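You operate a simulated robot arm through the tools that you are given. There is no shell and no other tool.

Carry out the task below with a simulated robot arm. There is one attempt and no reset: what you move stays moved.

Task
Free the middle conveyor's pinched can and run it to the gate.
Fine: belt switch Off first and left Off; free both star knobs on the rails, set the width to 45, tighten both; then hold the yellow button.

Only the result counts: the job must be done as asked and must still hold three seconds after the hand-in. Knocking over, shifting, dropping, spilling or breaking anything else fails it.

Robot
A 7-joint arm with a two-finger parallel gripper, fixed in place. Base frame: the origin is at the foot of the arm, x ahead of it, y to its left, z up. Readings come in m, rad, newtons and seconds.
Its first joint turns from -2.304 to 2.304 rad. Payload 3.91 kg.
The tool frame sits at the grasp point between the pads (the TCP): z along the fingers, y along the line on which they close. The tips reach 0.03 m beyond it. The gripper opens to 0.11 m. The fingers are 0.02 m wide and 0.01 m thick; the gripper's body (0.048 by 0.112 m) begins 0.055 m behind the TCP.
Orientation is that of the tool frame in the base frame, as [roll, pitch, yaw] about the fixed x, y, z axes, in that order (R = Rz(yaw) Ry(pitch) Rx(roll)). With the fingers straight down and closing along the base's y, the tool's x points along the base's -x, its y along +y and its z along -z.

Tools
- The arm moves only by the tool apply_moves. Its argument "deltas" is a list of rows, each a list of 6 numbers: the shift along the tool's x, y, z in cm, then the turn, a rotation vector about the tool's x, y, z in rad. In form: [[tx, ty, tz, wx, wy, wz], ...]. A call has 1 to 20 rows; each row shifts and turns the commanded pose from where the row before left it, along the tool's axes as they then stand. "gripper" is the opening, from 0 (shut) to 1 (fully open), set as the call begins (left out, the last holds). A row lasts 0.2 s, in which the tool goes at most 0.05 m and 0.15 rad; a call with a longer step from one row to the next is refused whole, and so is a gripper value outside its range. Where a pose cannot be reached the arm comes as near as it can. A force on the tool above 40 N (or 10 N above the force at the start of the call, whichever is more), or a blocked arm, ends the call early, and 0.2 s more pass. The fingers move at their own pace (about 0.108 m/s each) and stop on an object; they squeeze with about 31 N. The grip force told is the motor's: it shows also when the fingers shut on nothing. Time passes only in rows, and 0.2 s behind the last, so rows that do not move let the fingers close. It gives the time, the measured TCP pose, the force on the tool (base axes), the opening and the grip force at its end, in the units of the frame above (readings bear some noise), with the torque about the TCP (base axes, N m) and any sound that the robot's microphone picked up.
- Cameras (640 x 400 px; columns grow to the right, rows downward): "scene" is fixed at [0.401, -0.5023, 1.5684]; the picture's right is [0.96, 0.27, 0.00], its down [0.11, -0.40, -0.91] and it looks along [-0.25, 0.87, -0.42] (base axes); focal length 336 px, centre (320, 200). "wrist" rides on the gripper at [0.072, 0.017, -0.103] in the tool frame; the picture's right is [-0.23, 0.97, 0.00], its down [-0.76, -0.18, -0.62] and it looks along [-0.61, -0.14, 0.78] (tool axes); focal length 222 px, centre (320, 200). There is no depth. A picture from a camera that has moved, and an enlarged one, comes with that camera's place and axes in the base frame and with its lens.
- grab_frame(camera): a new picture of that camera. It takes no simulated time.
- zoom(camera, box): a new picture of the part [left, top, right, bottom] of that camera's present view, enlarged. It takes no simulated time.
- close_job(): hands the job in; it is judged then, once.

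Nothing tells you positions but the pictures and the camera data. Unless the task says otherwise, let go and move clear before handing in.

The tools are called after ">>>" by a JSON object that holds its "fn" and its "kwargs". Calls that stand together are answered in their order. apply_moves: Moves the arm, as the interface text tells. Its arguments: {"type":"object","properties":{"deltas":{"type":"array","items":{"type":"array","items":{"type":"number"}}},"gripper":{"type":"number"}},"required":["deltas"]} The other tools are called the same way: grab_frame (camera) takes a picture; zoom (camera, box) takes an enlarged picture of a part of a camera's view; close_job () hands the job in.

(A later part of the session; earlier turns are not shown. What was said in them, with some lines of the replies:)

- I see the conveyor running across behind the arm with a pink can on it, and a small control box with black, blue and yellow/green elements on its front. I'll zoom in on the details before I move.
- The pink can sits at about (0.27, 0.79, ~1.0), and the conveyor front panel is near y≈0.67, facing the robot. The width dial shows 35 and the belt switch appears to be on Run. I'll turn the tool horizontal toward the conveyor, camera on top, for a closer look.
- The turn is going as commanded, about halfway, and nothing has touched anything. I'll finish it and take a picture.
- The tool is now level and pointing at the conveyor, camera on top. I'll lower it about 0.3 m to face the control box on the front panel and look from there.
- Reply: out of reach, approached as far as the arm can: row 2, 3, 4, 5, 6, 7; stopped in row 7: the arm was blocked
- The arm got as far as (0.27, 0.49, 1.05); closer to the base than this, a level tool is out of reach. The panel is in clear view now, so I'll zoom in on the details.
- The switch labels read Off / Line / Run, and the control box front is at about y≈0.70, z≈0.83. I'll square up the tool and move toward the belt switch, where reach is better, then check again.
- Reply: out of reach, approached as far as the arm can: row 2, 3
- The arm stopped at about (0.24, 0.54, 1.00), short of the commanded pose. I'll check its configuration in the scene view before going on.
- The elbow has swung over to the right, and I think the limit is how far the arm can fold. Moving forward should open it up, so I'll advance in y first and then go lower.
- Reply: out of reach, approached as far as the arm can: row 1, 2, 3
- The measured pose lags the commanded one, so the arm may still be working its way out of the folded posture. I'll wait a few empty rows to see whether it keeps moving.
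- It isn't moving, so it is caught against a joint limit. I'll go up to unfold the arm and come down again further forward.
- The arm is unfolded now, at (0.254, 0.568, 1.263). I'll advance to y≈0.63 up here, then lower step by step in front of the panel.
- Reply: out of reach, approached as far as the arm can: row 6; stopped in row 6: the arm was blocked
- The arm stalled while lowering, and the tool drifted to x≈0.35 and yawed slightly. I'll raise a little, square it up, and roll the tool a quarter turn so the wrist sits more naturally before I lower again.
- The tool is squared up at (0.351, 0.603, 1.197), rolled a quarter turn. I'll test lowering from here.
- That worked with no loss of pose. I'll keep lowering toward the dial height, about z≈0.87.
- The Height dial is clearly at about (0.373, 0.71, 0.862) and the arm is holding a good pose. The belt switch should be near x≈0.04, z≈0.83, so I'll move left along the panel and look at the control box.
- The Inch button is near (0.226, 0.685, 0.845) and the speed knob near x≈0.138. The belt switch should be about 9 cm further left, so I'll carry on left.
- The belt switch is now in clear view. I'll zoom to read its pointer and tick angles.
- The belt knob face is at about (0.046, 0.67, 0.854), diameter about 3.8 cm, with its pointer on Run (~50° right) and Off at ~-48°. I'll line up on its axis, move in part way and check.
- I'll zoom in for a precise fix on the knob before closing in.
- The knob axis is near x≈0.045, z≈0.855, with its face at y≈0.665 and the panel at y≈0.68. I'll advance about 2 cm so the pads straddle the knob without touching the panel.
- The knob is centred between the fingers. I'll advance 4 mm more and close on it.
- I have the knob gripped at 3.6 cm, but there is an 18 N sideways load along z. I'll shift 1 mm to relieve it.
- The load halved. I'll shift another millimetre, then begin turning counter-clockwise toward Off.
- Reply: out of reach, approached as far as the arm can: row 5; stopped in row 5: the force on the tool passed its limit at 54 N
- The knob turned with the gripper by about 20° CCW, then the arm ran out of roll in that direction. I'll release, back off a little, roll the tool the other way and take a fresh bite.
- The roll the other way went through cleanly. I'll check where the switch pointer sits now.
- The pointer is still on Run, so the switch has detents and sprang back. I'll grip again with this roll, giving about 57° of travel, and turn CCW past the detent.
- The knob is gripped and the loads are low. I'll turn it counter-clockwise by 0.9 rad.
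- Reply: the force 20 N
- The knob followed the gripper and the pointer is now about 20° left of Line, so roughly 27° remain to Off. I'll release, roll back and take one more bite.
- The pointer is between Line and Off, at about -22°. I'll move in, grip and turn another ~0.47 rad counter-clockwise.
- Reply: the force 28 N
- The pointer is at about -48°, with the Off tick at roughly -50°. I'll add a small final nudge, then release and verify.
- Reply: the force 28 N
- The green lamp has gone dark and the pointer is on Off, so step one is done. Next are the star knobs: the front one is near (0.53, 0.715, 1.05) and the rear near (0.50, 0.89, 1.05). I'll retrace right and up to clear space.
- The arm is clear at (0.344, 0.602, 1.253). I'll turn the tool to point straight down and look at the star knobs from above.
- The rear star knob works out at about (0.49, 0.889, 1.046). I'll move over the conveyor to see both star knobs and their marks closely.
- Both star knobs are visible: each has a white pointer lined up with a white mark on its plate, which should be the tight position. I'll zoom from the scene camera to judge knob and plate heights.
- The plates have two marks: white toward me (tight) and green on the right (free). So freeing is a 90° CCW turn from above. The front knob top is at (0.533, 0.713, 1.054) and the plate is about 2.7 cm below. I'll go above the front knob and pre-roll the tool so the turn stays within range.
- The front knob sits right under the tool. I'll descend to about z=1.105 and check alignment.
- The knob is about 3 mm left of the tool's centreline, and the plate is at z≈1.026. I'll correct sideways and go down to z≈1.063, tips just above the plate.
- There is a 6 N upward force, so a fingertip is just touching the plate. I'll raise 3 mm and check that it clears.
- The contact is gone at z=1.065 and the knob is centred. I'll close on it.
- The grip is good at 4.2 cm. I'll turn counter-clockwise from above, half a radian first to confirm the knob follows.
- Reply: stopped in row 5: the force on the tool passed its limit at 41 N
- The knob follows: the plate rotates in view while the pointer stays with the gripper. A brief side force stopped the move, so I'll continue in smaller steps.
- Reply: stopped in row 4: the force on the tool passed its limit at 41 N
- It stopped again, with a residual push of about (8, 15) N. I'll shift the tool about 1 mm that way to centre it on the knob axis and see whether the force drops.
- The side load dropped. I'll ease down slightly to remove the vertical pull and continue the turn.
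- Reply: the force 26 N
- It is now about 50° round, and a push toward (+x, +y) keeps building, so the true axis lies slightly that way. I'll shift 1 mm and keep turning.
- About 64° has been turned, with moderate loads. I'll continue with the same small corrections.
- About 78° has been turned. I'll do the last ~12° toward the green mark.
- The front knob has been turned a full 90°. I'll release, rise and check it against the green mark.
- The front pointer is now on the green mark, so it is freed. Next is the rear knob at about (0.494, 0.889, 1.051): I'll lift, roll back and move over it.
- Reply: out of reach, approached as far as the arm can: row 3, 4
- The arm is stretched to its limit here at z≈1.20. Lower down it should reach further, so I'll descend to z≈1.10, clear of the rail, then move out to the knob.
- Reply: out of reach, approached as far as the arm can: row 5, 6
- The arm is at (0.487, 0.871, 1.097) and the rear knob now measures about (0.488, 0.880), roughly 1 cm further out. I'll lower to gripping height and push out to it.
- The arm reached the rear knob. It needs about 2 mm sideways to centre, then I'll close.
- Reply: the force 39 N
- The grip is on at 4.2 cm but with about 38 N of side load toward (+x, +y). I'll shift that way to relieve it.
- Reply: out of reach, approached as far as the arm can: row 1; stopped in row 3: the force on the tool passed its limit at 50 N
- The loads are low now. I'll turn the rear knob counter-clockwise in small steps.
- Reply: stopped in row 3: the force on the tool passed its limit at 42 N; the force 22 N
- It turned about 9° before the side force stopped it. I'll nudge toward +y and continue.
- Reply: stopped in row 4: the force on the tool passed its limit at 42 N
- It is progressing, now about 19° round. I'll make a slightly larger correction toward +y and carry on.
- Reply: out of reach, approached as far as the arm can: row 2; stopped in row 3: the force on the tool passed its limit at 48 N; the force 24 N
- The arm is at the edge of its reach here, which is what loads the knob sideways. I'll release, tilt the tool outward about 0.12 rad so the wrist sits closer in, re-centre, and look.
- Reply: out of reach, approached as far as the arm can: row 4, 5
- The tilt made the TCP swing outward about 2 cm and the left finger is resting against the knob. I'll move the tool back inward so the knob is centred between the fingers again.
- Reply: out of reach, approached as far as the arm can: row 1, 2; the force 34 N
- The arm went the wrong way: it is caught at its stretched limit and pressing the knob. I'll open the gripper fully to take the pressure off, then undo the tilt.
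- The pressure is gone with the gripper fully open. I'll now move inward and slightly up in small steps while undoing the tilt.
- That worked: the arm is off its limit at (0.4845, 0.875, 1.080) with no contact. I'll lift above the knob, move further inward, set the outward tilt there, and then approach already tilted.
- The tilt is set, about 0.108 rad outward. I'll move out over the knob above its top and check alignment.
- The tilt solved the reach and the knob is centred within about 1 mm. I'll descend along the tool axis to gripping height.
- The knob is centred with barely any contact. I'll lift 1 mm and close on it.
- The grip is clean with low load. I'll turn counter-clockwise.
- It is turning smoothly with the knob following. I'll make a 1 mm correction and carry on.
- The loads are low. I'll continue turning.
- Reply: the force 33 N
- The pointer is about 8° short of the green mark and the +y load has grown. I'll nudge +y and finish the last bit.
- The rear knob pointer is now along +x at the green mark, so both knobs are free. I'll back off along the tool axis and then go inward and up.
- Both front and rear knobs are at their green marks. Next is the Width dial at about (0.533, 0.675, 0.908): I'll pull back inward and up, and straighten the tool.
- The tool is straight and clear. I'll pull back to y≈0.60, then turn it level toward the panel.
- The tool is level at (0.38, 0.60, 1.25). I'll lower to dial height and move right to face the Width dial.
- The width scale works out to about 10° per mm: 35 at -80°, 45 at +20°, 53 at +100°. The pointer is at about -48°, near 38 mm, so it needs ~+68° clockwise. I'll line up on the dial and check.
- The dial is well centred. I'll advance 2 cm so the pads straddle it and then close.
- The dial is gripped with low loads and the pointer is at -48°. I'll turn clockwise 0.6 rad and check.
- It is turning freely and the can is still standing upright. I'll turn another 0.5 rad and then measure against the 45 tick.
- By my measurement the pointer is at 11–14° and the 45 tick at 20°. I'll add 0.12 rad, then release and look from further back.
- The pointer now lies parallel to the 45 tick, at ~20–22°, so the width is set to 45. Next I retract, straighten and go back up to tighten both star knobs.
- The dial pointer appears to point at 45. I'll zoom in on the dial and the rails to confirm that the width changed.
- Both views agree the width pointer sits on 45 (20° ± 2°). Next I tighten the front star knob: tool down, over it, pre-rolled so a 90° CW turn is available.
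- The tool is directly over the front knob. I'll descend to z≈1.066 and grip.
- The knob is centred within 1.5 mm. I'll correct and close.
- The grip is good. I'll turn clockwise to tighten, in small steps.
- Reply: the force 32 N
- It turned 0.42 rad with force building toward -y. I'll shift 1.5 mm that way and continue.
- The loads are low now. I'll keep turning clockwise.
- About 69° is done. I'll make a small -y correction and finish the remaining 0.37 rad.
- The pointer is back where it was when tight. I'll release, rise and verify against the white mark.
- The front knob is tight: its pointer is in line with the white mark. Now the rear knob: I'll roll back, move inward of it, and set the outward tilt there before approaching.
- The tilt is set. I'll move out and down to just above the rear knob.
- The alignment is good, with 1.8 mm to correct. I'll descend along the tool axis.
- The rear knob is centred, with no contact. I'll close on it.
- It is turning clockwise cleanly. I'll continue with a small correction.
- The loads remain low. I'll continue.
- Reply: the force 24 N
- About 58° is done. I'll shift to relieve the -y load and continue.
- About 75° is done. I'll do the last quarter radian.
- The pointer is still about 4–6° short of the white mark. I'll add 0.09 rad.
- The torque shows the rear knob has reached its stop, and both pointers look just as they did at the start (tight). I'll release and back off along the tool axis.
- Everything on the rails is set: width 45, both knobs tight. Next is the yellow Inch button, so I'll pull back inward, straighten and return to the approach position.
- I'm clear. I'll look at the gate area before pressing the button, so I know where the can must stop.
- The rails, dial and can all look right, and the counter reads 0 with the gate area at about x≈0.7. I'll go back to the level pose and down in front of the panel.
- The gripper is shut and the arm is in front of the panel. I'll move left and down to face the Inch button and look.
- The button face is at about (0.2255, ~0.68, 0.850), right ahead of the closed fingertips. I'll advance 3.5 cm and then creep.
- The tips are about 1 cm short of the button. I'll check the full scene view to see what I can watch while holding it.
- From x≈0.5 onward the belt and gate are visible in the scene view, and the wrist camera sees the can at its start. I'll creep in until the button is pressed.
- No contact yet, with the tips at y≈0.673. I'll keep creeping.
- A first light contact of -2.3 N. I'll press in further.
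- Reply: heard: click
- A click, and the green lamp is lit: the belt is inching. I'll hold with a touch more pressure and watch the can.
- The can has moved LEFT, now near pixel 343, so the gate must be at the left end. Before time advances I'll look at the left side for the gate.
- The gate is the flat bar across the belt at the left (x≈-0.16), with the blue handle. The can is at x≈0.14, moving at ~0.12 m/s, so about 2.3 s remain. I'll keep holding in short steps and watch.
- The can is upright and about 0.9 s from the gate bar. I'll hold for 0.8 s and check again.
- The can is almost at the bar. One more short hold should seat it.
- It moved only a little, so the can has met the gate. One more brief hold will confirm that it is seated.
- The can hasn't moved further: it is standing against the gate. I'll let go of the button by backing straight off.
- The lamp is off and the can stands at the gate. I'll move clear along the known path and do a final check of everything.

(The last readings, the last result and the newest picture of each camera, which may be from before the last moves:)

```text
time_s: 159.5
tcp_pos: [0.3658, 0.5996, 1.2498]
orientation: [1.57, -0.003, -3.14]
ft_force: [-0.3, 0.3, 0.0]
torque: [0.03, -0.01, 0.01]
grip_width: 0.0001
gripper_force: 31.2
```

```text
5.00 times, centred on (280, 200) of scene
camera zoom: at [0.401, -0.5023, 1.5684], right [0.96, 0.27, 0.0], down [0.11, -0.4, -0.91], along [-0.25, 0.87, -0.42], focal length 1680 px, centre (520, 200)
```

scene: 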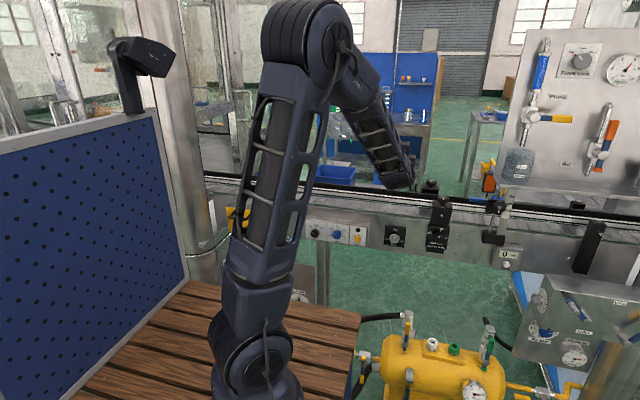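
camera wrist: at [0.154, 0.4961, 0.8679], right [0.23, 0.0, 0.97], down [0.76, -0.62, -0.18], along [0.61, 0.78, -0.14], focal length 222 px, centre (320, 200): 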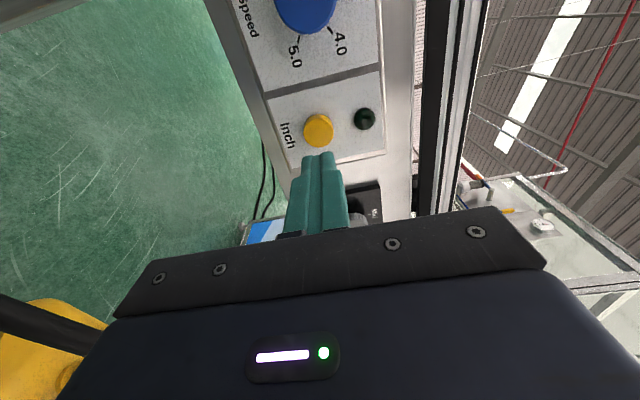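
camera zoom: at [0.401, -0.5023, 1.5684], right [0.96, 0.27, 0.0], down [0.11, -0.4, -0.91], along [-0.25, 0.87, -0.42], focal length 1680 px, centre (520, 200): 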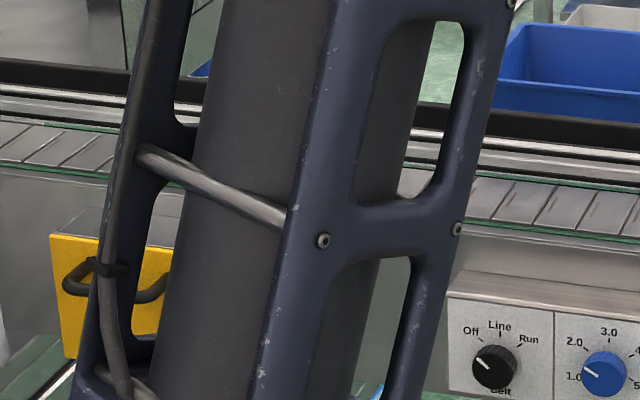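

Belt is Off, the lamp is dark and the width reads 45. I'll make one last close check of the two star knob marks and the dial.

>>> {"fn": "zoom", "kwargs": {"camera": "scene", "box": [415, 170, 475, 210]}}

>>> {"fn": "zoom", "kwargs": {"camera": "scene", "box": [420, 215, 460, 255]}}

>>> {"fn": "grab_frame", "kwargs": {"camera": "wrist"}}

```text
10.00 times, centred on (445, 190) of scene
camera zoom: at [0.401, -0.5023, 1.5684], right [0.96, 0.27, 0.0], down [0.11, -0.4, -0.91], along [-0.25, 0.87, -0.42], focal length 3359 px, centre (-930, 300)
```

zoom: 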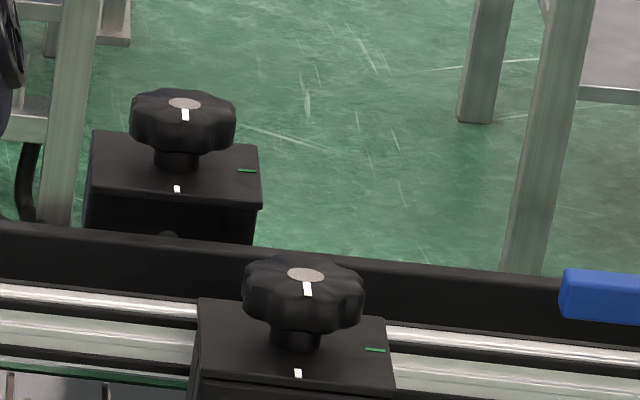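

```text
10.00 times, centred on (440, 235) of scene
camera zoom: at [0.401, -0.5023, 1.5684], right [0.96, 0.27, 0.0], down [0.11, -0.4, -0.91], along [-0.25, 0.87, -0.42], focal length 3359 px, centre (-880, -150)
```

zoom: 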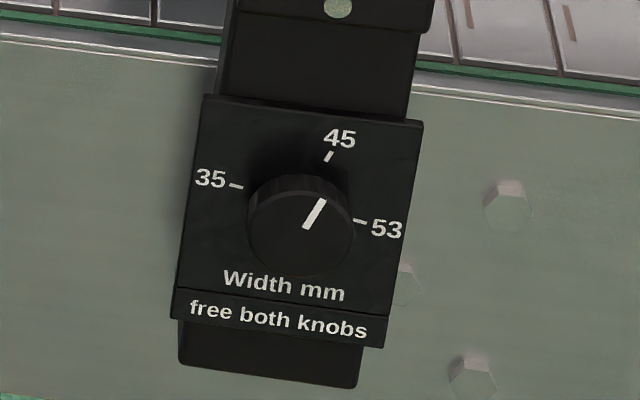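

```text
taken
camera wrist: at [0.2948, 0.4956, 1.2676], right [0.23, 0.0, 0.97], down [0.76, -0.62, -0.18], along [0.61, 0.78, -0.14], focal length 222 px, centre (320, 200)
```

wrist: 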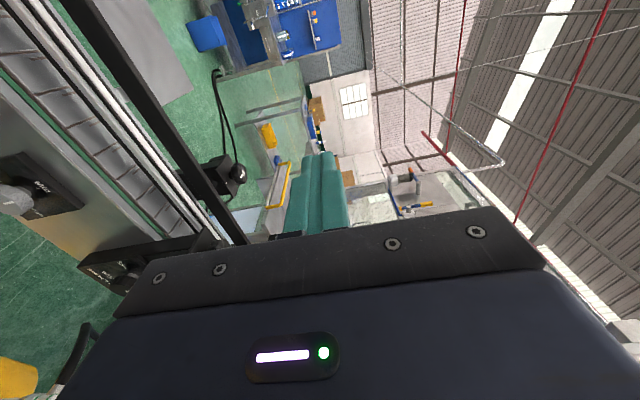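

Everything is as asked: belt switch Off, width on 45, both star knobs back on their white (tight) marks, and the can last seen upright against the gate with the button released. The arm is clear, so I'm handing in.

>>> {"fn": "close_job", "kwargs": {}}

```text
The job is handed in.
```

The can is free and standing upright against the gate at the left end of the middle conveyor. I've handed the job in, but the tool gave no verdict.

- **Belt switch:** turned to Off first and left there. The lamp went dark.
- **Star knobs:** both turned to their green marks to free them, then back to their white marks to tighten. The rear knob was turned until it hit its stop. I went by the mark on the front one and felt no stop there.
- **Width:** the dial pointer lines up with 45, to within about 0.5 mm by my readings.
- **Yellow button:** held for about 4 seconds until the can met the gate and stopped moving, then released.

While freeing the rear knob, the arm ran out of reach and a finger pressed against the knob for a moment. I opened the gripper and re-approached; I saw no damage, and the mount looked the same at the end as at the start.

In the final check the arm blocked the camera's view of the can. I last saw it at the gate just after letting go of the button, and nothing touched the conveyor after that.
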